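You operate a simulated robot arm through the tools that you are given. There is no shell and no other tool. Be economical: measure what you need, move in short steps, check, and stop when the job is done.

Carry out the task below with a simulated robot arm. There is one attempt and no reset: what you move stays moved.

Task
Box up the leftover peas and rinse the small colander.
Fine: Tip them all into the oblong tub and seat the oblong tub lid. Rinse the colander under the tap till no sauce shows; it ends back on its spot and the tap ends shut. Pinch no finger; drop, topple, crush or chip nothing, tools too; spill no more than 8 ml at a pour or dip, 20 ml in all.

Only the result counts: the job must be done as asked and must still hold three seconds after the hand-in. Knocking over, shifting, dropping, spilling or breaking anything else fails it. Lids that push on must go on centred and level and be pressed home; caps that screw on are set level and turned clockwise until they are tight.

Robot
A 7-joint arm with a two-finger parallel gripper, fixed in place. Base frame: the origin is at the foot of the arm, x ahead of it, y to its left, z up; the work surface is at about z = 95. Readings come in cm, degrees, newtons and seconds.
With the tool pointing down near the work surface it reaches from about 20 to 72 cm from the base axis. Its first joint turns from -166.0 to 166.0 degrees. Payload 1.57 kg.
Tool frame: the origin (TCP) lies between the finger pads and is the grasp point; the fingertips stand 3 cm ahead of it; z points along the fingers, y is the line along which they close. The gripper opens to 11 cm. The fingers are 2.4 cm wide and 1.2 cm thick; the gripper's body (4.8 by 11.2 cm) begins 7.8 cm behind the TCP.
Orientation is that of the tool frame in the base frame, as [roll, pitch, yaw] about the fixed x, y, z axes, in that order (R = Rz(yaw) Ry(pitch) Rx(roll)). With the fingers straight down and closing along the base's y, the tool's x points along the base's -x, its y along +y and its z along -z.

Tools
- The arm moves only by the tool arm_command. Its argument "targets" is a list of rows, each an object (a shift or turn left out is 0, a gripper value left out holds the last) with "travel": the shift along the tool's x, y, z in cm, a list of three; "turn": the turn, a rotation vector about the tool's x, y, z in degrees, a list of three; "grip": the opening, from 0 (shut) to 1 (fully open). In form: [{"travel": [x, y, z], "turn": [ax, ay, az], "grip": grip}, ...]. A call has 1 to 8 rows; each row shifts and turns the commanded pose from where the row before left it, along the tool's axes as they then stand. A row lasts 0.2 s, in which the tool goes at most 5 cm and 8.6 degrees; a call with a longer step from one row to the next is refused whole, and so is a gripper value outside its range. A pose out of reach is approached as far as the arm can. The call stops where the force on the tool passes 40 N (or 10 N more than at its start, if that is more) or the arm is blocked; 0.2 s more then pass. Each finger travels about 4.5 cm/s and halts on what it meets, pressing with about 26 N; the grip force reading is that of the motor and also rises with nothing between the fingers. The clock runs only during rows and for 0.2 s after the last one: add rows that do not move to give the fingers time. The reply holds the time, the measured pose of the TCP, the force on the tool along the base axes, the opening and the grip force, in the units named above and with some noise.
- Cameras (640 x 400 px; columns grow to the right, rows downward): "scene" is fixed at [40.22, 50.08, 170.39]; the picture's right is [-0.99, -0.15, 0.00], its down [-0.07, 0.51, -0.86] and it looks along [0.13, -0.85, -0.51] (base axes); focal length 330 px, centre (320, 200). "wrist" rides on the gripper at [7, 1.6, -14.1] in the tool frame; the picture's right is [-0.23, 0.97, 0.00], its down [-0.85, -0.20, -0.48] and it looks along [-0.47, -0.11, 0.88] (tool axes); focal length 222 px, centre (320, 200). There is no depth. A picture from a camera that has moved, and an enlarged one, comes with that camera's place and axes in the base frame and with its lens.
- grab_frame(camera): a new picture of that camera. No time passes.
- raise_lower(by): slides the trunk up (or, below 0, down) by that many cm; the arm rides with it, the base frame stays. It gives what a move gives, with no picture.
- inspect(camera, box): a new picture of the part [left, top, right, bottom] of that camera's present view, enlarged. No time passes.
- hand_in(): hands the job in; it is judged then, once.

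Go step by step. Nothing tells you positions but the pictures and the camera data: compare them with the known pose of the tool, close in by small moves and look again before you grip or let go. The budget is 120 turns and 84 pictures, counting those below and the enlarged ones. Unless the task says otherwise, let go and move clear before handing in.

The tools are called after "Call:" as name(argument=value, ...) on one line, values as JSON. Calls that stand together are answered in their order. arm_command: Moves the arm, as the interface text tells. Its arguments: {"type":"object","properties":{"targets":{"type":"array","items":{"type":"object","properties":{"travel":{"type":"array","items":{"type":"number"}},"turn":{"type":"array","items":{"type":"number"}},"grip":{"type":"number"}}}}},"required":["targets"]} The other tools are called the same way: raise_lower (by) slides the trunk up or down; grab_frame (camera) takes a picture; inspect (camera, box) takes an enlarged picture of a part of a camera's view; hand_in () hands the job in.

At the start:

```text
t: 0.0
tool_pos: [22.61, -24.41, 135.03]
orientation: [180.0, 0.0, 180.0]
ft_force: [0.2, 0.3, -0.1]
grip_width: 11.01
grasp_force: 0.1
trunk travel left (down, up): [-52.5, 6.5]
```

scene: 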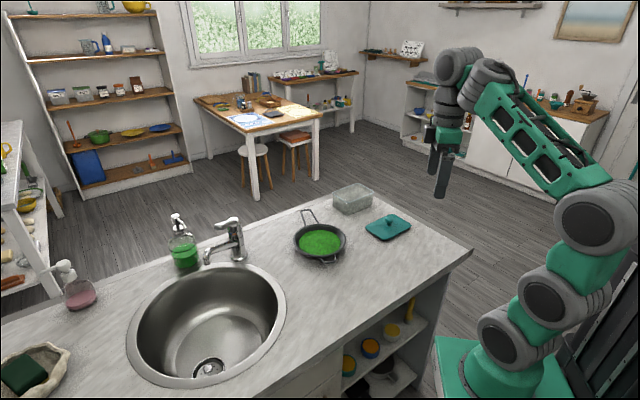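
wrist: 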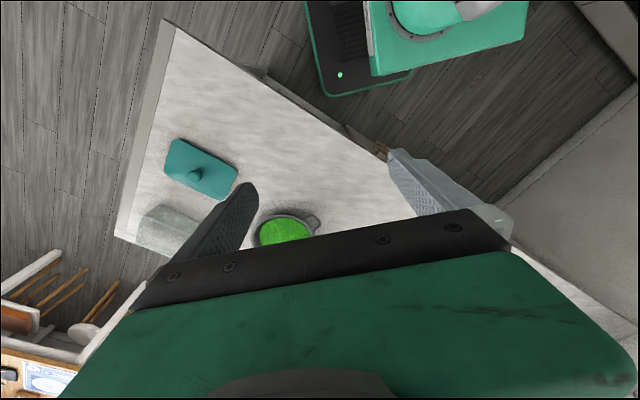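

I see the pan-like colander of peas, a clear tub with a teal lid beside it, and the sink with its tap. I'll look closer to place them.

Call:
inspect(camera="scene", box=[270, 170, 430, 270])

Call:
inspect(camera="scene", box=[120, 195, 300, 308])

Call:
inspect(camera="wrist", box=[100, 100, 340, 280])

```text
4.00 times, centred on (350, 220) of scene
camera zoom: at [40.22, 50.08, 170.39], right [-0.99, -0.15, 0.0], down [-0.07, 0.51, -0.86], along [0.13, -0.85, -0.51], focal length 1320 px, centre (200, 120)
```

zoom: 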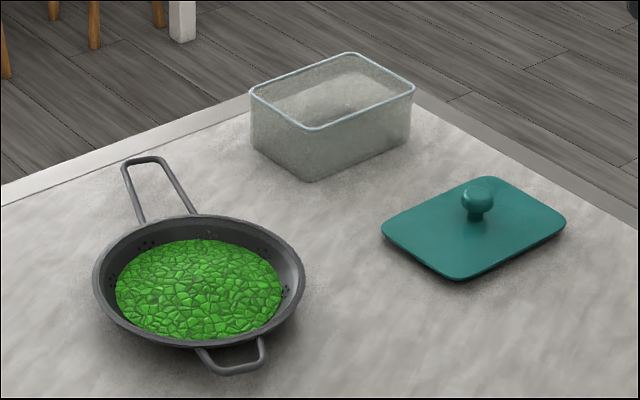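

```text
3.54 times, centred on (210, 252) of scene
camera zoom: at [40.22, 50.08, 170.39], right [-0.99, -0.15, 0.0], down [-0.07, 0.51, -0.86], along [0.13, -0.85, -0.51], focal length 1168 px, centre (709, 18)
```

zoom: 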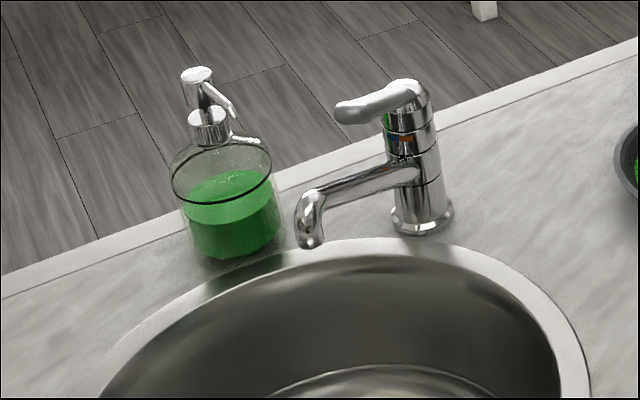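

```text
2.22 times, centred on (220, 190) of wrist
camera zoom: at [15.73, -22.95, 149.18], right [0.23, 0.97, 0.0], down [0.85, -0.2, 0.48], along [0.47, -0.11, -0.88], focal length 494 px, centre (542, 222)
```

zoom: 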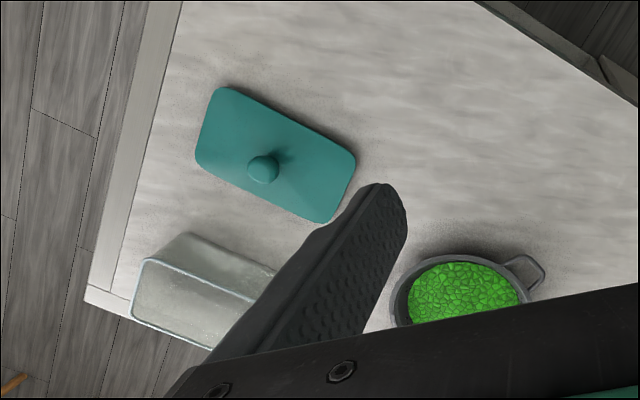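

The colander's short handle faces the robot at about (49.5, -30.5), the tub's centre is near (44.6, -73.6) and the lid is near (29.5, -58). The spout is near (87, -22). I'll turn the tool so that tilting outward puts the camera on top.

Call:
arm_command(targets=[{"turn": [0, 0, -8.5], "travel": [-2, 0, 0]}, {"turn": [0, 0, -8.5], "travel": [-2, 0, 0]}, {"turn": [0, 0, -8.5], "travel": [-2, 0, 0]}, {"turn": [0, 0, -8.5]}, {"turn": [0, 0, -8.5]}, {"turn": [0, 0, -8.5]}, {"turn": [0, 0, -8.5]}, {"turn": [0, 0, -8.5]}])

```text
t: 1.8
tool_pos: [28.6, -23.57, 135.06]
orientation: [179.9, -0.1, -111.8]
ft_force: [0.0, -0.2, 0.8]
grip_width: 11.01
grasp_force: 0.0
trunk travel left (down, up): [-52.5, 6.5]
```

The turn went through. I'll finish the yaw so tool x points at about -67° and start tilting outward.

Call:
arm_command(targets=[{"turn": [0, 0, -8.5]}, {"turn": [0, 0, -8.5]}, {"turn": [0, 0, -8.5]}, {"turn": [0, 0, -8.5]}, {"turn": [0, 0, -8.5]}, {"turn": [0, 0, -2.5]}, {"turn": [0, 8.5, 0]}, {"turn": [0, 8.5, 0]}])

Call:
arm_command(targets=[{"turn": [0, 8.5, 0]}, {"turn": [0, 8.5, 0]}, {"turn": [0, 8.5, 0]}, {"turn": [0, 2.5, 0]}])

Call:
grab_frame(camera="wrist")

Call:
grab_frame(camera="scene")

```text
t: 3.6
tool_pos: [28.5, -23.55, 134.99]
orientation: [-179.9, -17.0, -67.0]
ft_force: [0.6, -0.1, 0.1]
grip_width: 11.0
grasp_force: 0.0
trunk travel left (down, up): [-52.5, 6.5]
```

```text
t: 4.5
tool_pos: [27.29, -23.99, 143.91]
orientation: [-177.5, -49.3, -71.0]
ft_force: [0.5, -0.5, -0.1]
grip_width: 11.0
grasp_force: 0.1
out of reach, approached as far as the arm can: row 4
trunk travel left (down, up): [-52.5, 6.5]
stopped in row 4: the arm was blocked; the commanded pose is now the measured one
```

```text
78 pictures are left
camera wrist: at [23.17, -18.98, 158.21], right [-0.96, -0.21, -0.2], down [-0.13, 0.93, -0.33], along [0.26, -0.29, -0.92], focal length 222 px, centre (320, 200)
```

wrist: 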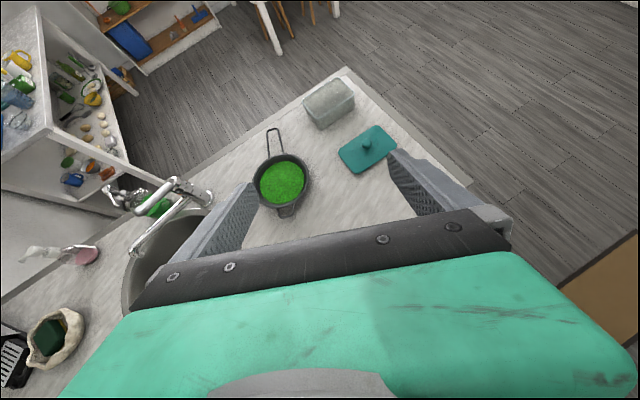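

```text
77 pictures are left
```

scene: 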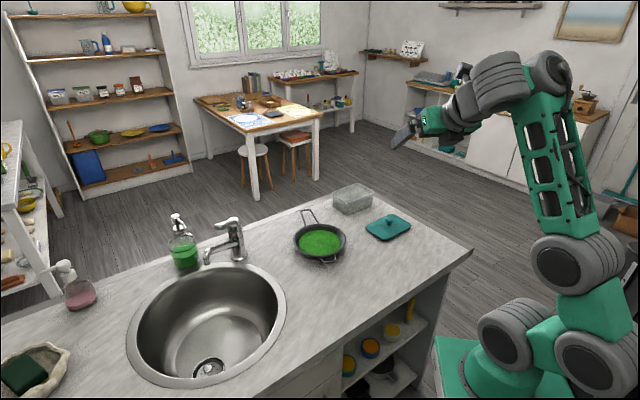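

Both views agree on the colander. I'll look closer at the tap from the wrist camera before planning how to open it.

Call:
inspect(camera="wrist", box=[90, 150, 250, 270])

Call:
inspect(camera="scene", box=[190, 205, 260, 275])

```text
3.33 times, centred on (170, 210) of wrist
camera zoom: at [23.17, -18.98, 158.21], right [-0.96, -0.21, -0.2], down [-0.13, 0.93, -0.33], along [0.26, -0.29, -0.92], focal length 740 px, centre (820, 167)
```

zoom: 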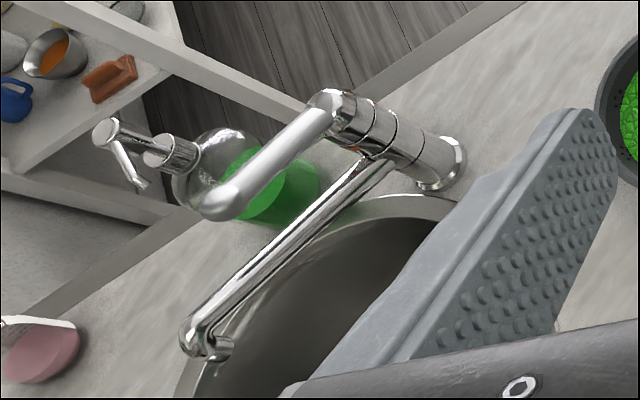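

```text
5.71 times, centred on (225, 240) of scene
camera zoom: at [40.22, 50.08, 170.39], right [-0.99, -0.15, 0.0], down [-0.07, 0.51, -0.86], along [0.13, -0.85, -0.51], focal length 1886 px, centre (863, -29)
```

zoom: 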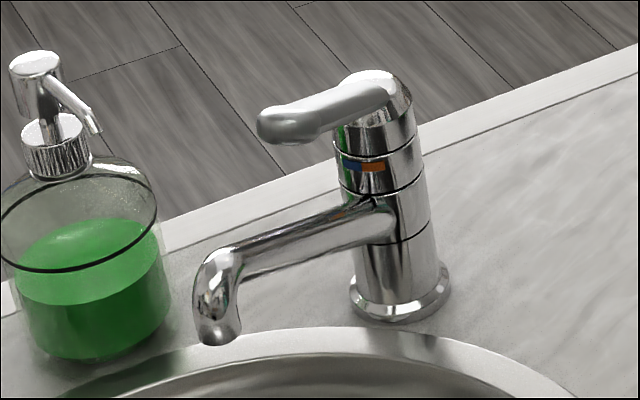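

The lever tip is about (82, -24, 114) and the spout outlet about (80, -12, 111). The mixer opens by lifting its lever, so I'll carry the tool out that way with the tilt kept.

Call:
arm_command(targets=[{"travel": [-1.1, -3.55, 2.55]}, {"travel": [-1.1, -3.55, 2.55]}, {"travel": [-1.1, -3.55, 2.55]}, {"travel": [-1.1, -3.55, 2.55], "grip": 0}, {"turn": [6.44, 0, -5.54]}, {"turn": [6.44, 0, -5.54]}, {"turn": [6.44, 0, -5.54]}, {"turn": [6.44, 0, -5.54]}])

Call:
arm_command(targets=[{"turn": [6.44, 0, -5.54]}, {"turn": [6.44, 0, -5.54]}, {"turn": [3.22, 0, -2.77]}, {"turn": [0, 8, 0]}, {"turn": [0, 8, 0]}, {"turn": [0, 8, 0]}])

```text
t: 5.0
tool_pos: [27.86, -27.31, 141.0]
orientation: [-177.4, -49.2, -80.0]
ft_force: [-0.6, -0.4, -0.2]
grip_width: 11.01
grasp_force: 0.0
out of reach, approached as far as the arm can: row 2
trunk travel left (down, up): [-52.5, 6.5]
stopped in row 2: the arm was blocked; the commanded pose is now the measured one
```

```text
t: 5.6
tool_pos: [35.85, -24.24, 136.22]
orientation: [-177.1, -41.7, -51.8]
ft_force: [-0.4, -1.0, -0.8]
grip_width: 11.0
grasp_force: 0.1
trunk travel left (down, up): [-52.5, 6.5]
stopped in row 2: the arm was blocked; the commanded pose is now the measured one
```

The wrist limits tilt while retracted, so I'll extend outward and down first, then turn.

Call:
arm_command(targets=[{"travel": [-1.06, -2.98, 2.8], "grip": 0}, {"travel": [-1.06, -2.98, 2.8]}, {"travel": [-1.06, -2.98, 2.8]}, {"travel": [-1.06, -2.98, 2.8]}, {"travel": [-1.06, -2.98, 2.8]}])

Call:
arm_command(targets=[{"turn": [5.3, 0, -6.0]}, {"turn": [5.3, 0, -6.0]}, {"turn": [5.3, 0, -6.0]}, {"turn": [5.3, 0, -6.0]}])

Call:
grab_frame(camera="scene")

```text
t: 6.7
tool_pos: [36.38, -23.01, 134.1]
orientation: [-177.4, -40.5, -62.9]
ft_force: [-0.4, 0.2, 0.0]
grip_width: 1.87
grasp_force: 0.0
out of reach, approached as far as the arm can: row 1, 2, 3, 4, 5
trunk travel left (down, up): [-52.5, 6.5]
stopped in row 5: the arm was blocked; the commanded pose is now the measured one
```

```text
t: 7.7
tool_pos: [39.29, -22.19, 130.28]
orientation: [-172.9, -36.5, -28.5]
ft_force: [-0.3, -0.5, -0.3]
grip_width: 0.0
grasp_force: 21.0
trunk travel left (down, up): [-52.5, 6.5]
```

```text
74 pictures are left
```

scene: 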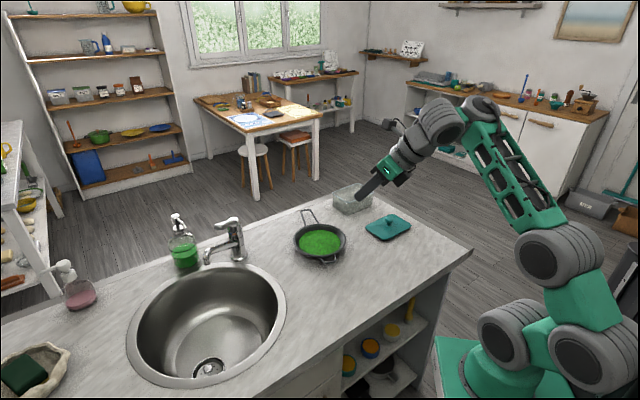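

With the tool roughly in the arm's plane the arm moves freely again. I'll extend toward the tap at moderate height.

Call:
arm_command(targets=[{"travel": [0.99, -2.42, 3.7]}, {"travel": [0.99, -2.42, 3.7]}, {"travel": [0.99, -2.42, 3.7]}, {"travel": [0.99, -2.42, 3.7]}, {"travel": [0.99, -2.42, 3.7]}])

Call:
arm_command(targets=[{"turn": [0, 8, 0]}, {"turn": [0, 8, 0]}, {"turn": [0, 8, 0]}, {"turn": [0, 8, 0]}, {"turn": [0, 8, 0]}])

```text
t: 8.2
tool_pos: [38.55, -31.27, 124.13]
orientation: [-174.0, -31.7, -43.2]
ft_force: [-0.2, -0.5, -0.1]
grip_width: 0.0
grasp_force: 21.3
trunk travel left (down, up): [-52.5, 6.5]
stopped in row 2: the arm was blocked; the commanded pose is now the measured one
```

```text
t: 8.6
tool_pos: [38.59, -33.71, 112.14]
orientation: [-169.4, -24.4, -48.0]
ft_force: [0.1, -0.6, 0.3]
grip_width: 0.02
grasp_force: 21.4
trunk travel left (down, up): [-52.5, 6.5]
stopped in row 2: the arm was blocked; the commanded pose is now the measured one
```

The arm is drifting off the commanded path, so something is near a limit. I'll look before moving on.

Call:
grab_frame(camera="scene")

Call:
arm_command(targets=[{"travel": [0, 0, 0]}])

```text
73 pictures are left
```

scene: 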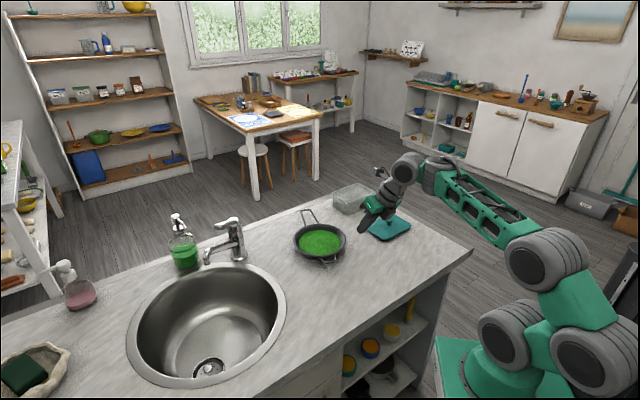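

```text
t: 9.0
tool_pos: [38.74, -33.79, 111.34]
orientation: [-169.4, -23.5, -48.0]
ft_force: [0.1, -0.4, 0.0]
grip_width: 0.0
grasp_force: 21.3
trunk travel left (down, up): [-52.5, 6.5]
```

I'll test tracking with a gentle straight lift.

Call:
arm_command(targets=[{"travel": [0.8, 0, -1.83]}, {"travel": [0.8, 0, -1.83]}, {"travel": [0.8, 0, -1.83]}, {"travel": [0.8, 0, -1.83]}])

```text
t: 10.0
tool_pos: [37.25, -34.81, 119.78]
orientation: [-169.4, -24.2, -48.3]
ft_force: [0.4, 0.2, 0.1]
grip_width: 0.01
grasp_force: 21.3
trunk travel left (down, up): [-52.5, 6.5]
```

It tracks now. I'll move toward the tap side in small steps and level the roll.

Call:
arm_command(targets=[{"travel": [0.37, -2.78, 0.69], "turn": [-2.1, 0, 0]}, {"travel": [0.37, -2.78, 0.69], "turn": [-2.1, 0, 0]}, {"travel": [0.37, -2.78, 0.69], "turn": [-2.1, 0, 0]}, {"travel": [0.37, -2.78, 0.69], "turn": [-2.1, 0, 0]}, {"travel": [0.37, -2.78, 0.69], "turn": [-2.1, 0, 0]}])

```text
t: 11.2
tool_pos: [49.0, -27.8, 118.0]
orientation: [-179.5, -23.2, -48.2]
ft_force: [1.6, -0.5, 17.2]
grip_width: 0.0
grasp_force: 21.2
out of reach, approached as far as the arm can: row 4, 5
trunk travel left (down, up): [-52.5, 6.5]
```

There's an unexpected upward force, so I'll look.

Call:
grab_frame(camera="scene")

Call:
grab_frame(camera="wrist")

```text
72 pictures are left
```

scene: 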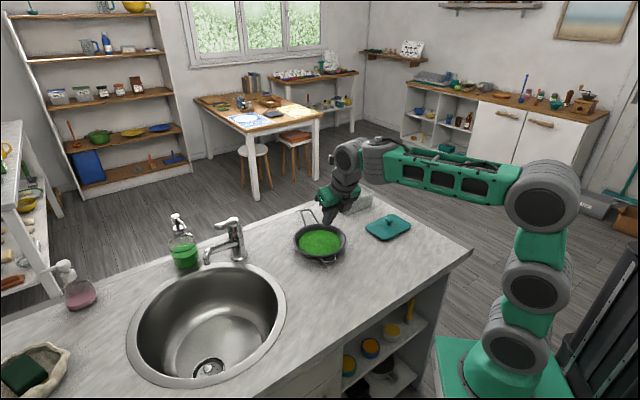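

```text
71 pictures are left
camera wrist: at [48.24, -29.61, 133.68], right [-0.86, -0.5, -0.1], down [-0.5, 0.86, 0.1], along [0.03, 0.14, -0.99], focal length 222 px, centre (320, 200)
```

wrist: 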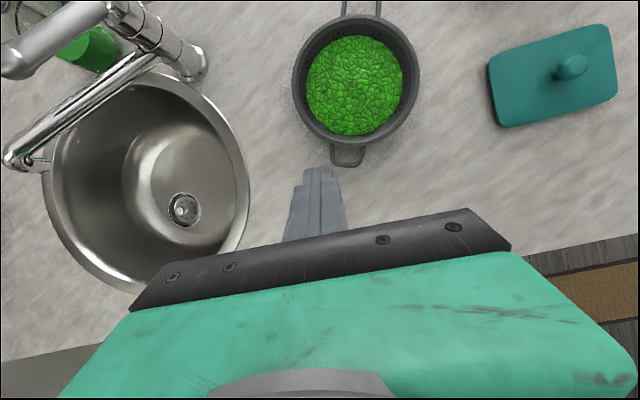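

The posture looks clear now (nothing touched), and the tap is well placed in view. I'll turn toward the tap gradually.

Call:
arm_command(targets=[{"travel": [0, 0, 0]}, {"turn": [2.52, 0, -5.88]}, {"turn": [2.52, 0, -5.88]}, {"turn": [2.52, 0, -5.88]}, {"turn": [2.52, 0, -5.88]}, {"turn": [2.52, 0, -5.88]}])

```text
t: 12.6
tool_pos: [50.85, -26.31, 118.95]
orientation: [-176.0, -24.4, -35.4]
ft_force: [0.4, 0.8, -0.5]
grip_width: 0.0
grasp_force: 21.0
out of reach, approached as far as the arm can: row 2, 3, 4, 5, 6
trunk travel left (down, up): [-52.5, 6.5]
```

This matches a Panda-like arm whose last joint is at its limit with tool x outward; tool x inward, as at the start, is the natural side. I'll untilt and turn back the other way.

Call:
arm_command(targets=[{"turn": [0, -8, 0]}, {"turn": [-4, -8, 0]}, {"turn": [0, -8, 0]}, {"turn": [0, 0, 8.5]}, {"turn": [0, 0, 8.5]}, {"turn": [0, 0, 8.5]}, {"turn": [0, 0, 8.5]}, {"turn": [0, 0, 8.5]}])

Call:
arm_command(targets=[{"turn": [0, 0, 8.5]}, {"turn": [0, 0, 8.5]}, {"turn": [0, 0, 8.5]}, {"turn": [0, 0, 8.5]}, {"turn": [0, 0, 8.5]}, {"turn": [0, 0, 8.5]}, {"turn": [0, 0, 8.5]}])

Call:
arm_command(targets=[{"turn": [0, 0, 8.5]}, {"turn": [0, 0, 8.5]}, {"turn": [0, 0, 8.5]}, {"turn": [0, 0, 8.5]}, {"turn": [0, 0, 8.5]}, {"turn": [0, 0, 8.5]}, {"turn": [0, 0, 8]}])

```text
refused: row 2 steps farther than a row can; nothing moved
```

```text
t: 14.2
tool_pos: [50.72, -26.22, 118.89]
orientation: [-157.0, -8.7, -95.9]
ft_force: [1.1, 0.8, -0.2]
grip_width: 0.0
grasp_force: 21.2
trunk travel left (down, up): [-52.5, 6.5]
```

```text
t: 15.8
tool_pos: [50.75, -26.11, 118.68]
orientation: [-160.2, 14.6, -150.5]
ft_force: [0.0, 0.1, -0.8]
grip_width: 0.02
grasp_force: 21.6
trunk travel left (down, up): [-52.5, 6.5]
```

That turns freely. I'll finish the roll so the closing axis is level.

Call:
arm_command(targets=[{"turn": [0, 0, 8.5]}, {"turn": [0, 0, 8.5]}, {"turn": [0, 0, 8.5]}, {"turn": [0, 0, 8.5]}, {"turn": [0, 0, 8.5]}, {"turn": [0, 0, 8.5]}, {"turn": [0, 0, 1.5]}])

Call:
arm_command(targets=[{"turn": [0, -8, 0]}, {"turn": [0, -8, 0]}, {"turn": [0, -8, 0]}, {"turn": [0, -8, 0]}, {"turn": [0, -8, 0]}])

Call:
grab_frame(camera="wrist")

Call:
grab_frame(camera="scene")

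```text
t: 17.4
tool_pos: [50.81, -26.18, 118.81]
orientation: [-179.9, 24.4, 154.4]
ft_force: [0.0, 0.1, 0.5]
grip_width: 0.03
grasp_force: 21.7
trunk travel left (down, up): [-52.5, 6.5]
```

```text
t: 18.6
tool_pos: [50.88, -26.17, 118.84]
orientation: [-179.7, 64.8, 154.8]
ft_force: [0.4, -0.4, -0.1]
grip_width: 0.0
grasp_force: 21.8
trunk travel left (down, up): [-52.5, 6.5]
```

```text
70 pictures are left
camera wrist: at [37.25, -18.02, 118.54], right [0.51, 0.84, 0.2], down [-0.14, -0.15, 0.98], along [0.85, -0.53, 0.05], focal length 222 px, centre (320, 200)
```

wrist: 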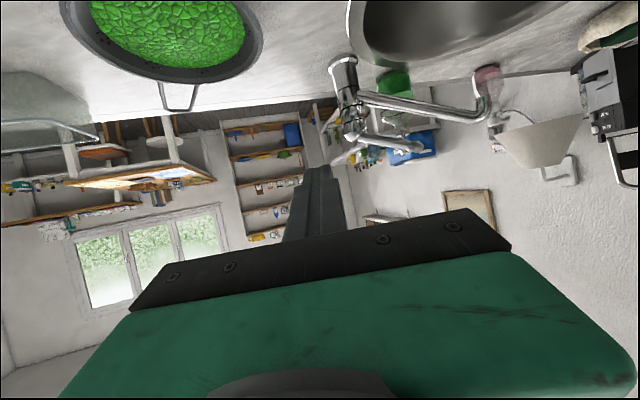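

```text
69 pictures are left
```

scene: 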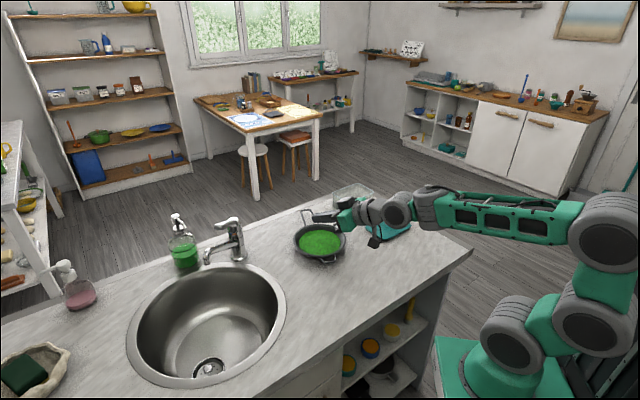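

The arm tilts freely this way. I'll level the tool to horizontal and stage in front of the lever, below its tip.

Call:
arm_command(targets=[{"turn": [0, -7.8, 0]}, {"turn": [0, -7.8, 0]}, {"turn": [0, -7.8, 0]}, {"travel": [1.46, 2.26, 3.82]}, {"travel": [1.46, 2.26, 3.82]}, {"travel": [1.46, 2.26, 3.82]}, {"travel": [1.46, 2.26, 3.82]}, {"travel": [1.46, 2.26, 3.82]}])

Call:
inspect(camera="scene", box=[180, 190, 340, 290])

Call:
grab_frame(camera="wrist")

```text
t: 20.4
tool_pos: [72.74, -24.05, 110.79]
orientation: [-177.3, 88.0, 157.3]
ft_force: [-0.1, -0.1, -0.1]
grip_width: 0.0
grasp_force: 20.7
trunk travel left (down, up): [-52.5, 6.5]
```

```text
4.00 times, centred on (260, 240) of scene
camera zoom: at [40.22, 50.08, 170.39], right [-0.99, -0.15, 0.0], down [-0.07, 0.51, -0.86], along [0.13, -0.85, -0.51], focal length 1320 px, centre (560, 40)
```

zoom: 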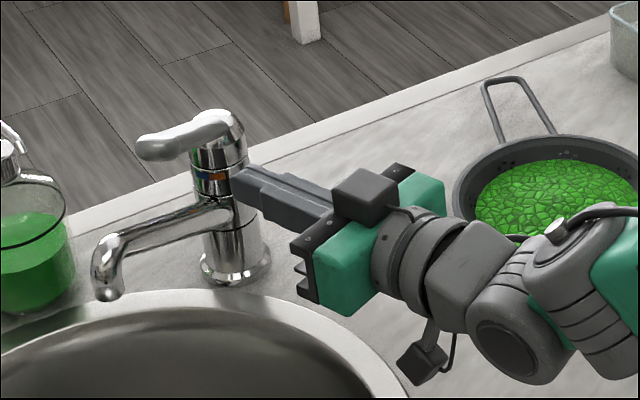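

```text
67 pictures are left
camera wrist: at [60.48, -16.43, 104.32], right [0.43, 0.88, 0.23], down [-0.49, 0.01, 0.87], along [0.76, -0.48, 0.43], focal length 222 px, centre (320, 200)
```

wrist: 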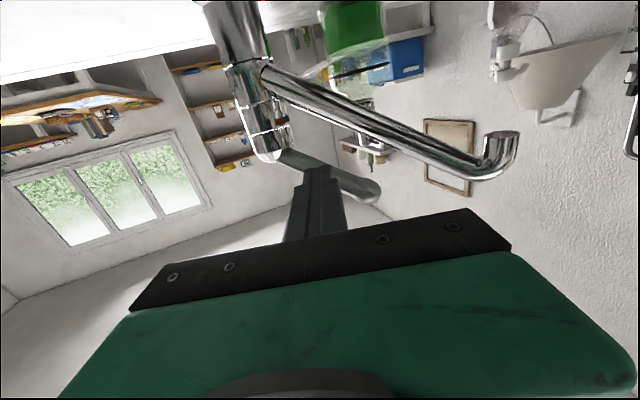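

The closed fingers point under the lever. I'll slide them forward beneath it.

Call:
arm_command(targets=[{"travel": [-0.1, 1.3, 2.35]}, {"travel": [-0.1, 1.3, 2.35]}, {"travel": [-0.1, 1.3, 2.35]}])

Call:
inspect(camera="scene", box=[180, 190, 340, 290])

Call:
grab_frame(camera="wrist")

```text
t: 21.2
tool_pos: [80.67, -23.47, 110.86]
orientation: [-176.8, 87.9, 157.8]
ft_force: [-0.9, 1.0, 0.8]
grip_width: 0.0
grasp_force: 21.8
trunk travel left (down, up): [-52.5, 6.5]
```

```text
4.00 times, centred on (260, 240) of scene
camera zoom: at [40.22, 50.08, 170.39], right [-0.99, -0.15, 0.0], down [-0.07, 0.51, -0.86], along [0.13, -0.85, -0.51], focal length 1320 px, centre (560, 40)
```

zoom: 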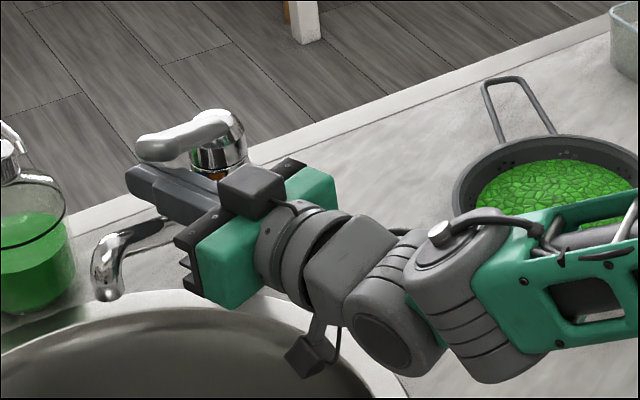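

```text
65 pictures are left
camera wrist: at [68.43, -15.91, 104.34], right [0.43, 0.88, 0.23], down [-0.49, 0.01, 0.87], along [0.76, -0.48, 0.43], focal length 222 px, centre (320, 200)
```

wrist: 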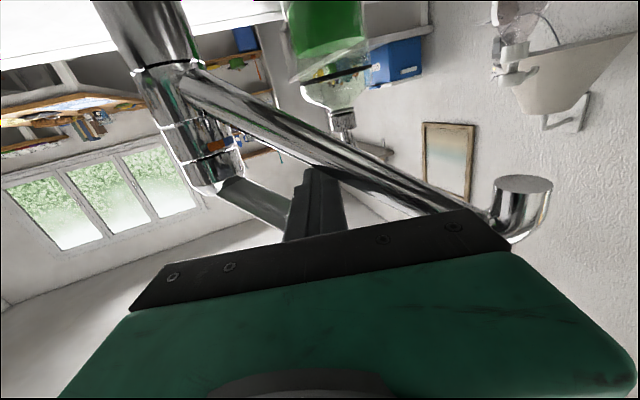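

The fingers sit under the lever tip with the spout below them. I'll lift in small steps.

Call:
arm_command(targets=[{"travel": [-0.8, 0, 0]}, {"travel": [-0.8, 0, 0]}, {"travel": [-0.8, 0, 0]}, {"travel": [-0.8, 0, 0]}])

Call:
inspect(camera="scene", box=[180, 190, 340, 290])

```text
t: 22.2
tool_pos: [80.84, -23.54, 114.09]
orientation: [-176.1, 87.8, 158.4]
ft_force: [-0.3, -1.1, 0.0]
grip_width: 0.02
grasp_force: 21.6
trunk travel left (down, up): [-52.5, 6.5]
```

```text
4.00 times, centred on (260, 240) of scene
camera zoom: at [40.22, 50.08, 170.39], right [-0.99, -0.15, 0.0], down [-0.07, 0.51, -0.86], along [0.13, -0.85, -0.51], focal length 1320 px, centre (560, 40)
```

zoom: 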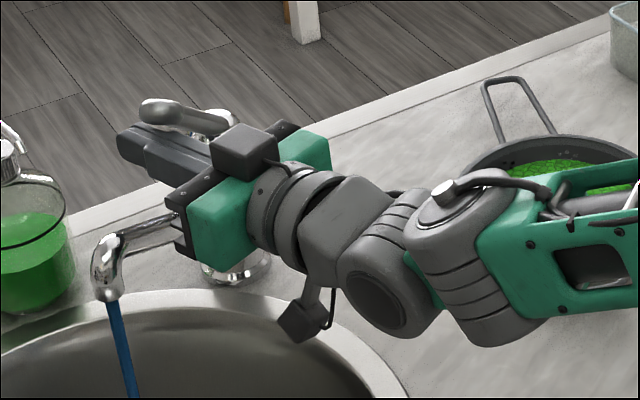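

Water is running. I'll ease down, back out and head for the colander's short handle.

Call:
arm_command(targets=[{"travel": [1.0, 0, 0]}, {"travel": [0, 0, -4]}, {"travel": [0, 0, -4]}, {"travel": [-1.5, 0, -4]}, {"travel": [-2, -1, -4]}, {"travel": [-2, -1, -4]}, {"travel": [-2, -1, -4]}])

Call:
inspect(camera="scene", box=[180, 190, 340, 290])

```text
t: 23.8
tool_pos: [57.66, -15.83, 121.28]
orientation: [-176.3, 88.0, 158.3]
ft_force: [-0.6, 0.4, 0.2]
grip_width: 0.0
grasp_force: 21.0
trunk travel left (down, up): [-52.5, 6.5]
```

```text
4.00 times, centred on (260, 240) of scene
camera zoom: at [40.22, 50.08, 170.39], right [-0.99, -0.15, 0.0], down [-0.07, 0.51, -0.86], along [0.13, -0.85, -0.51], focal length 1320 px, centre (560, 40)
```

zoom: 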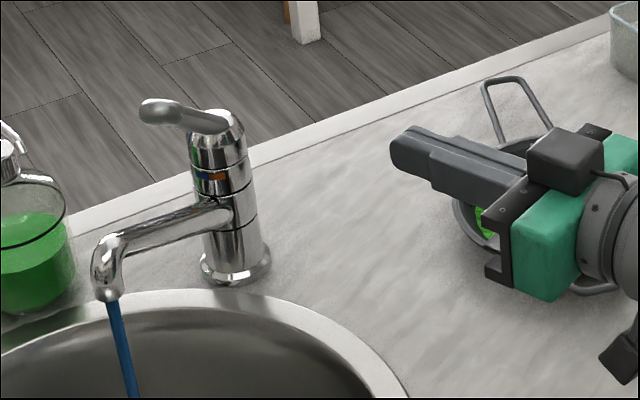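

The lever stays up and the water runs on. Now a closer look at the colander's short handle: I'll tilt down and move over it.

Call:
arm_command(targets=[{"turn": [0, 8, 0], "grip": 0.7}, {"turn": [0, 8, 0]}, {"turn": [0, 8, 0]}, {"turn": [0, 8, 0]}, {"turn": [0, 8, 0]}, {"turn": [0, 8, 0]}, {"turn": [0, 8, 0]}, {"turn": [0, 8, 0]}])

Call:
inspect(camera="scene", box=[280, 235, 360, 285])

Call:
grab_frame(camera="wrist")

```text
t: 25.6
tool_pos: [58.13, -16.11, 121.37]
orientation: [-179.9, 23.8, 154.6]
ft_force: [0.4, -0.4, 0.5]
grip_width: 7.71
grasp_force: 0.0
trunk travel left (down, up): [-52.5, 6.5]
```

```text
8.00 times, centred on (320, 260) of scene
camera zoom: at [40.22, 50.08, 170.39], right [-0.99, -0.15, 0.0], down [-0.07, 0.51, -0.86], along [0.13, -0.85, -0.51], focal length 2640 px, centre (320, -280)
```

zoom: 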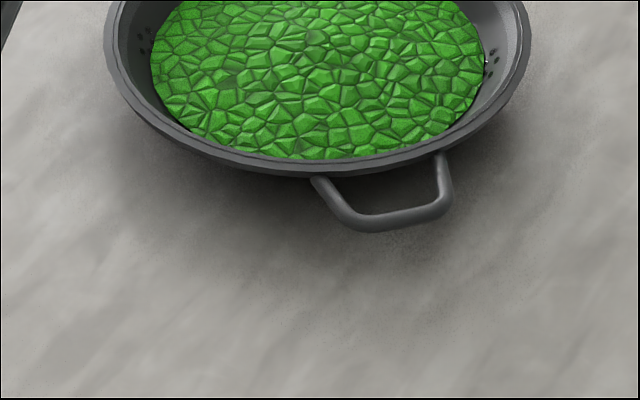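

```text
61 pictures are left
camera wrist: at [47.94, -9.45, 131.42], right [0.61, 0.79, 0.09], down [0.45, -0.43, 0.78], along [0.66, -0.43, -0.62], focal length 222 px, centre (320, 200)
```

wrist: 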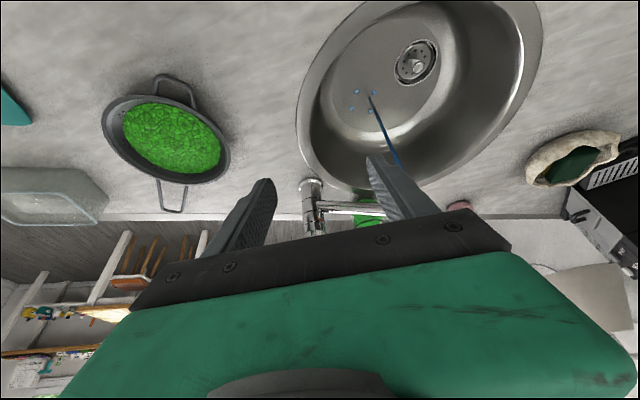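

The short handle's end is near (48.8, -31.2, 98) and the colander's axis runs at about -65°. I'll stage behind it with a 55° tilt.

Call:
arm_command(targets=[{"travel": [3, -2.5, 0.85]}, {"travel": [3, -2.5, 0.85]}, {"travel": [3, -2.5, 0.85]}, {"travel": [3, -2.5, 0.85]}])

Call:
arm_command(targets=[{"turn": [3.23, 0, 7.32]}, {"turn": [3.23, 0, 7.32]}, {"turn": [3.23, 0, 7.32]}, {"turn": [3.23, 0, 7.32]}, {"turn": [3.23, 0, 7.32]}, {"turn": [0, -8, 0]}, {"turn": [0, -8, 0]}, {"turn": [0, -8, 0]}])

Call:
arm_command(targets=[{"turn": [0, -7.2, 0]}])

Call:
grab_frame(camera="wrist")

```text
t: 26.6
tool_pos: [45.03, -20.99, 113.27]
orientation: [-179.9, 24.0, 154.7]
ft_force: [0.1, 0.4, 0.2]
grip_width: 7.69
grasp_force: 0.2
trunk travel left (down, up): [-52.5, 6.5]
```

```text
t: 28.4
tool_pos: [45.18, -21.06, 113.35]
orientation: [180.0, 48.0, 114.6]
ft_force: [0.0, -0.1, -0.5]
grip_width: 7.72
grasp_force: 0.0
trunk travel left (down, up): [-52.5, 6.5]
```

```text
t: 28.8
tool_pos: [45.2, -20.93, 113.38]
orientation: [-180.0, 55.3, 114.6]
ft_force: [0.4, 1.0, -0.5]
grip_width: 7.7
grasp_force: 0.0
trunk travel left (down, up): [-52.5, 6.5]
```

```text
60 pictures are left
camera wrist: at [40.19, -6.22, 115.64], right [0.94, 0.29, 0.19], down [-0.14, -0.17, 0.98], along [0.31, -0.94, -0.12], focal length 222 px, centre (320, 200)
```

wrist: 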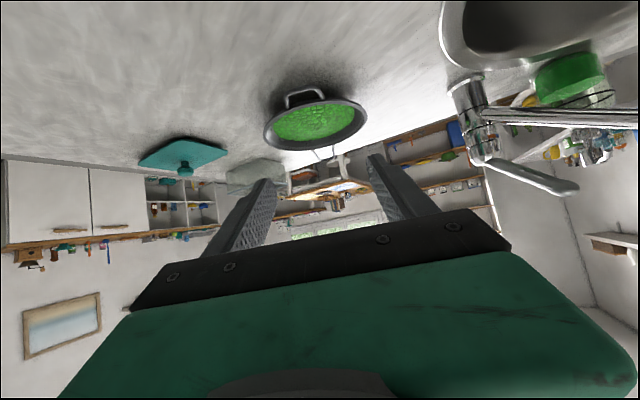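

Lateral alignment looks right. I'll descend to a standoff 8 cm short of the handle.

Call:
arm_command(targets=[{"travel": [2.17, -0.33, 2.97]}, {"travel": [2.17, -0.33, 2.97]}, {"travel": [2.17, -0.33, 2.97]}])

Call:
inspect(camera="scene", box=[270, 210, 430, 310])

Call:
grab_frame(camera="wrist")

```text
t: 29.6
tool_pos: [45.72, -24.68, 102.89]
orientation: [-180.0, 55.2, 114.6]
ft_force: [0.0, 0.3, 0.0]
grip_width: 7.68
grasp_force: 0.0
trunk travel left (down, up): [-52.5, 6.5]
```

```text
4.00 times, centred on (350, 260) of scene
camera zoom: at [40.22, 50.08, 170.39], right [-0.99, -0.15, 0.0], down [-0.07, 0.51, -0.86], along [0.13, -0.85, -0.51], focal length 1320 px, centre (200, -40)
```

zoom: 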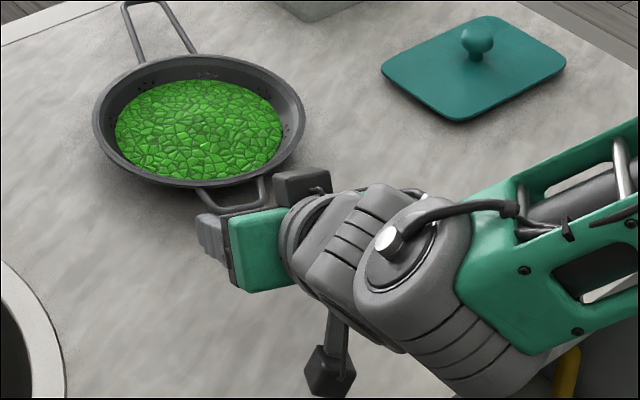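

```text
58 pictures are left
camera wrist: at [40.83, -10.02, 105.22], right [0.94, 0.29, 0.19], down [-0.14, -0.17, 0.98], along [0.31, -0.94, -0.12], focal length 222 px, centre (320, 200)
```

wrist: 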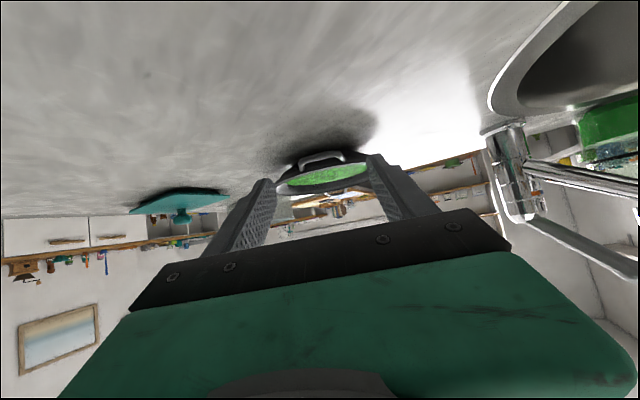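

The handle is centred between the fingers. I'll advance along the tool axis.

Call:
arm_command(targets=[{"travel": [0, 0, 2.5]}, {"travel": [0, 0, 2.5]}])

Call:
inspect(camera="wrist", box=[220, 100, 420, 225])

Call:
inspect(camera="scene", box=[290, 225, 370, 275])

```text
t: 30.2
tool_pos: [47.51, -28.49, 100.19]
orientation: [-180.0, 55.1, 114.6]
ft_force: [0.7, 0.2, -0.4]
grip_width: 7.7
grasp_force: 0.0
trunk travel left (down, up): [-52.5, 6.5]
```

```text
3.20 times, centred on (320, 162) of wrist
camera zoom: at [42.55, -13.73, 102.43], right [0.94, 0.29, 0.19], down [-0.14, -0.17, 0.98], along [0.31, -0.94, -0.12], focal length 711 px, centre (320, 320)
```

zoom: 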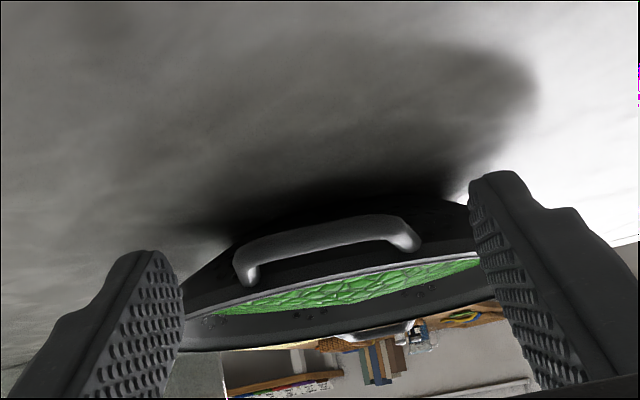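

```text
8.00 times, centred on (330, 250) of scene
camera zoom: at [40.22, 50.08, 170.39], right [-0.99, -0.15, 0.0], down [-0.07, 0.51, -0.86], along [0.13, -0.85, -0.51], focal length 2640 px, centre (240, -200)
```

zoom: 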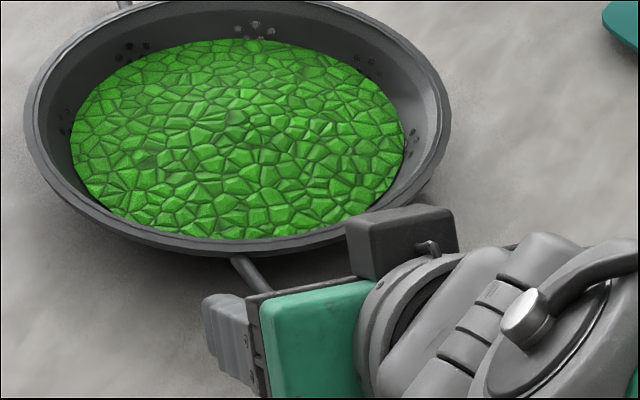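

Still centred, with the handle at about z 98. I'll advance the last bit and close slowly.

Call:
arm_command(targets=[{"travel": [0, 0, 1.5]}, {"travel": [0, 0, 1.4]}])

Call:
inspect(camera="wrist", box=[220, 100, 420, 225])

```text
t: 30.8
tool_pos: [48.54, -30.6, 98.35]
orientation: [-179.9, 55.1, 114.6]
ft_force: [0.3, 0.2, 0.1]
grip_width: 7.71
grasp_force: 0.1
trunk travel left (down, up): [-52.5, 6.5]
```

```text
3.20 times, centred on (320, 162) of wrist
camera zoom: at [43.5, -15.86, 100.8], right [0.94, 0.29, 0.19], down [-0.14, -0.17, 0.98], along [0.31, -0.94, -0.12], focal length 711 px, centre (320, 320)
```

zoom: 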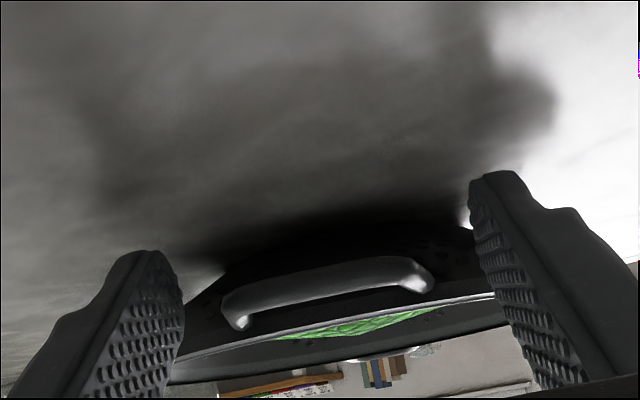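

Everything lines up, so I'll close on the handle.

Call:
arm_command(targets=[{"grip": 0}, {}, {}, {}, {}])

Call:
inspect(camera="wrist", box=[220, 100, 420, 225])

Call:
inspect(camera="scene", box=[270, 200, 382, 270])

```text
t: 32.0
tool_pos: [48.41, -30.62, 98.46]
orientation: [-179.9, 55.1, 114.6]
ft_force: [1.0, -0.9, 1.3]
grip_width: 5.44
grasp_force: 26.2
trunk travel left (down, up): [-52.5, 6.5]
```

```text
3.20 times, centred on (320, 162) of wrist
camera zoom: at [43.47, -15.85, 100.81], right [0.94, 0.29, 0.19], down [-0.14, -0.17, 0.98], along [0.31, -0.94, -0.12], focal length 711 px, centre (320, 320)
```

zoom: 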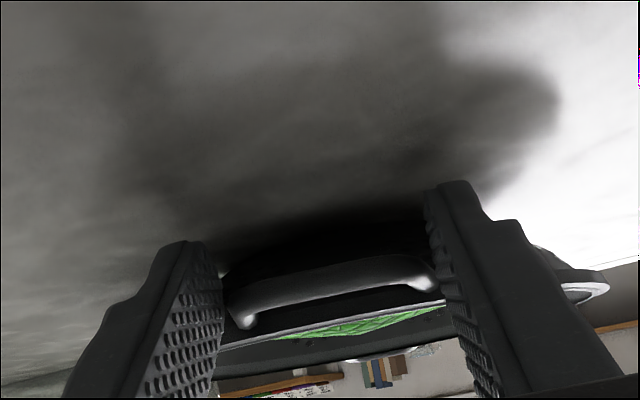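

```text
5.71 times, centred on (326, 235) of scene
camera zoom: at [40.22, 50.08, 170.39], right [-0.99, -0.15, 0.0], down [-0.07, 0.51, -0.86], along [0.13, -0.85, -0.51], focal length 1886 px, centre (286, 0)
```

zoom: 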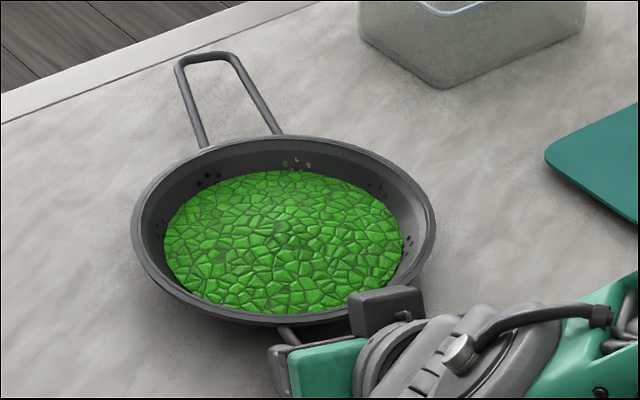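

It's gripped at 5.4 cm and the colander hasn't shifted. I'll lift a little and check that it holds level.

Call:
arm_command(targets=[{"travel": [-0.41, 0, -0.286]}, {"travel": [-0.41, 0, -0.286]}, {"travel": [-0.82, 0, -0.572]}, {"travel": [-0.82, 0, -0.572]}, {}])

Call:
inspect(camera="scene", box=[270, 200, 382, 270])

Call:
grab_frame(camera="wrist")

```text
t: 33.2
tool_pos: [48.32, -30.67, 101.5]
orientation: [-180.0, 55.1, 114.5]
ft_force: [-0.2, 0.8, -3.4]
grip_width: 5.49
grasp_force: 26.1
trunk travel left (down, up): [-52.5, 6.5]
```

```text
5.71 times, centred on (326, 235) of scene
camera zoom: at [40.22, 50.08, 170.39], right [-0.99, -0.15, 0.0], down [-0.07, 0.51, -0.86], along [0.13, -0.85, -0.51], focal length 1886 px, centre (286, 0)
```

zoom: 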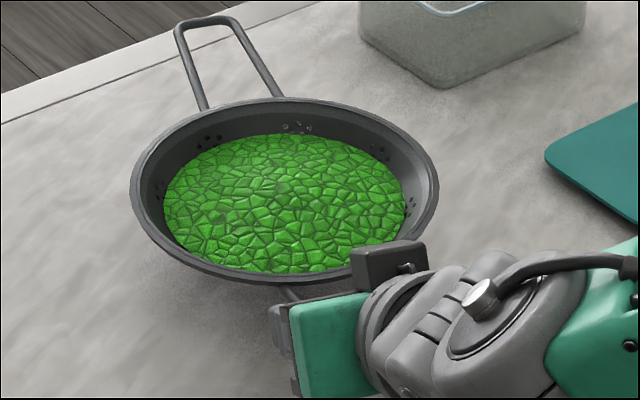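

```text
51 pictures are left
camera wrist: at [43.4, -15.82, 103.83], right [0.94, 0.29, 0.19], down [-0.14, -0.17, 0.98], along [0.31, -0.94, -0.12], focal length 222 px, centre (320, 200)
```

wrist: 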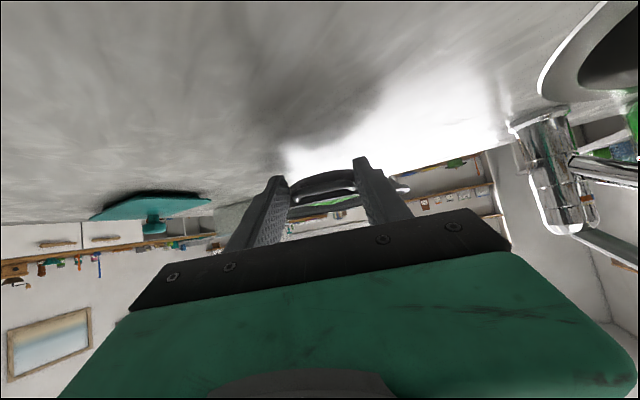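

It holds level and weighs about 0.4 kg. I'll raise it and carry it smoothly toward the tub.

Call:
arm_command(targets=[{"travel": [-1.0, 0, -0.7]}, {"travel": [-1.89, 0, -1.32]}, {"travel": [-1.89, 0, -1.32]}, {"travel": [-1.0, 0, -0.7]}, {"travel": [-0.54, -1.16, 0.78]}, {"travel": [-1.08, -2.32, 1.55]}, {"travel": [-1.08, -2.32, 1.55]}, {"travel": [-1.08, -2.32, 1.55]}])

Call:
arm_command(targets=[{"travel": [-1.08, -2.32, 1.55]}, {"travel": [-1.08, -2.32, 1.55]}, {"travel": [-1.08, -2.32, 1.55]}, {"travel": [-1.08, -2.32, 1.55]}, {"travel": [-1.08, -2.32, 1.55]}, {"travel": [-1.08, -2.32, 1.55]}])

Call:
grab_frame(camera="scene")

```text
t: 35.0
tool_pos: [43.63, -40.22, 108.5]
orientation: [-179.9, 55.4, 114.6]
ft_force: [-0.5, 0.1, -0.1]
grip_width: 0.0
grasp_force: 21.6
trunk travel left (down, up): [-52.5, 6.5]
```

```text
t: 36.4
tool_pos: [35.65, -56.31, 108.35]
orientation: [-179.9, 55.0, 114.6]
ft_force: [1.1, 0.0, -0.7]
grip_width: 0.03
grasp_force: 21.5
trunk travel left (down, up): [-52.5, 6.5]
```

```text
50 pictures are left
```

scene: 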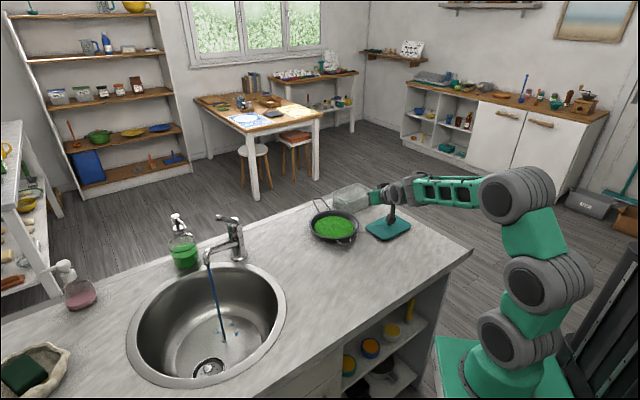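

The grip slipped off the tapered handle and the colander is back on the counter in a shifted place. I'll look closely before doing anything else.

Call:
inspect(camera="scene", box=[270, 180, 430, 280])

```text
4.00 times, centred on (350, 230) of scene
camera zoom: at [40.22, 50.08, 170.39], right [-0.99, -0.15, 0.0], down [-0.07, 0.51, -0.86], along [0.13, -0.85, -0.51], focal length 1320 px, centre (200, 80)
```

zoom: 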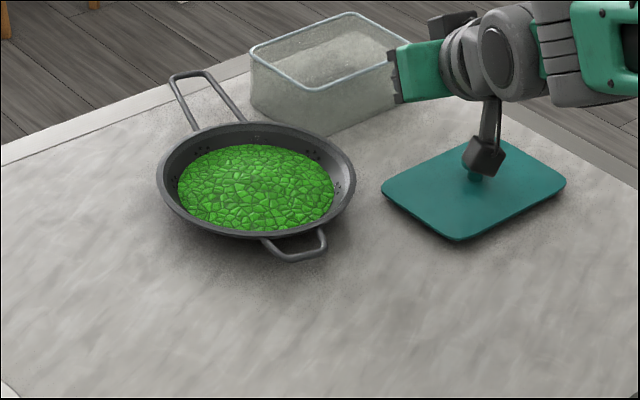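

No peas were lost and the tub hasn't moved. The handle's sides taper, so squeezing across it squirts it out. A firmer grip is one finger inside the loop, closing along the colander's axis with the tool vertical. I'll raise and re-orient to look straight down on the handle.

Call:
arm_command(targets=[{"travel": [-3.94, 0, -2.75], "grip": 0.3}, {"travel": [-3.94, 0, -2.75]}, {"travel": [1.67, 3.37, -2.4]}, {"travel": [1.67, 3.37, -2.4]}, {"travel": [1.67, 3.37, -2.4]}, {"travel": [1.67, 3.37, -2.4]}])

Call:
arm_command(targets=[{"turn": [0, 7.87, 0]}, {"turn": [0, 7.87, 0]}, {"turn": [0, 7.87, 0]}, {"turn": [0, 7.87, 0]}, {"turn": [0, 7.87, 0]}, {"turn": [0, 7.87, 0]}, {"turn": [0, 7.87, 0]}, {"turn": [0, 0, -8.4]}])

Call:
arm_command(targets=[{"turn": [0, 0, -8.4]}, {"turn": [0, 0, -8.4]}, {"turn": [0, 0, -8.4]}, {"turn": [0, 0, -8.4]}, {"turn": [0, 0, -8.4]}])

Call:
arm_command(targets=[{"turn": [0, 0, -8.4]}, {"turn": [0, 0, -8.4]}, {"turn": [0, 0, -8.4]}, {"turn": [0, 0, -8.4]}, {"turn": [0, 0, -8.4]}])

Call:
grab_frame(camera="wrist")

```text
t: 37.8
tool_pos: [43.19, -39.71, 118.02]
orientation: [180.0, 55.2, 114.5]
ft_force: [0.5, -0.2, -0.3]
grip_width: 3.3
grasp_force: 0.0
trunk travel left (down, up): [-52.5, 6.5]
```

```text
t: 39.6
tool_pos: [43.2, -39.73, 118.12]
orientation: [-179.9, 0.0, 123.0]
ft_force: [0.7, 0.4, -0.6]
grip_width: 3.27
grasp_force: 0.2
trunk travel left (down, up): [-52.5, 6.5]
```

```text
t: 40.8
tool_pos: [43.09, -39.82, 118.05]
orientation: [-179.9, 0.0, 165.1]
ft_force: [-0.4, 0.5, -0.3]
grip_width: 3.3
grasp_force: 0.1
trunk travel left (down, up): [-52.5, 6.5]
```

```text
t: 42.0
tool_pos: [43.13, -39.8, 118.23]
orientation: [-179.8, 0.1, -152.9]
ft_force: [-1.0, -0.6, 0.5]
grip_width: 3.28
grasp_force: 0.1
trunk travel left (down, up): [-52.5, 6.5]
```

```text
48 pictures are left
camera wrist: at [36.26, -41.58, 132.28], right [-0.24, 0.97, 0.0], down [0.85, 0.21, 0.48], along [0.46, 0.11, -0.88], focal length 222 px, centre (320, 200)
```

wrist: 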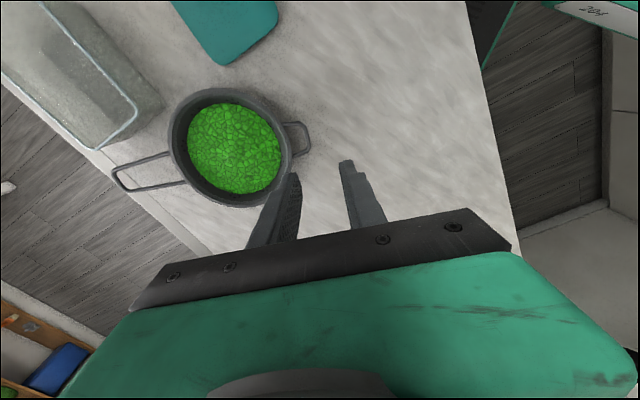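

Now a zoom on the handle from above.

Call:
inspect(camera="wrist", box=[160, 80, 360, 220])

```text
2.86 times, centred on (260, 150) of wrist
camera zoom: at [36.26, -41.58, 132.28], right [-0.24, 0.97, 0.0], down [0.85, 0.21, 0.48], along [0.46, 0.11, -0.88], focal length 635 px, centre (491, 343)
```

zoom: 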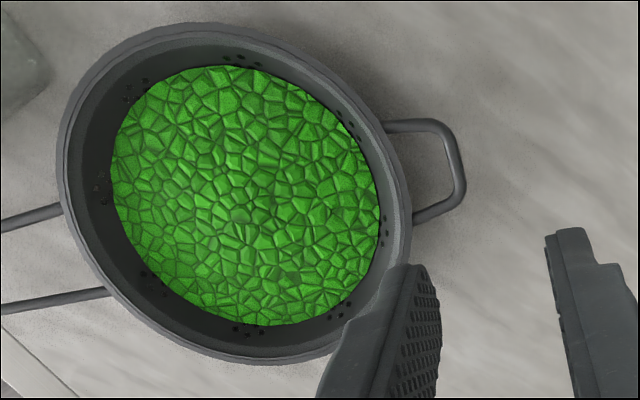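

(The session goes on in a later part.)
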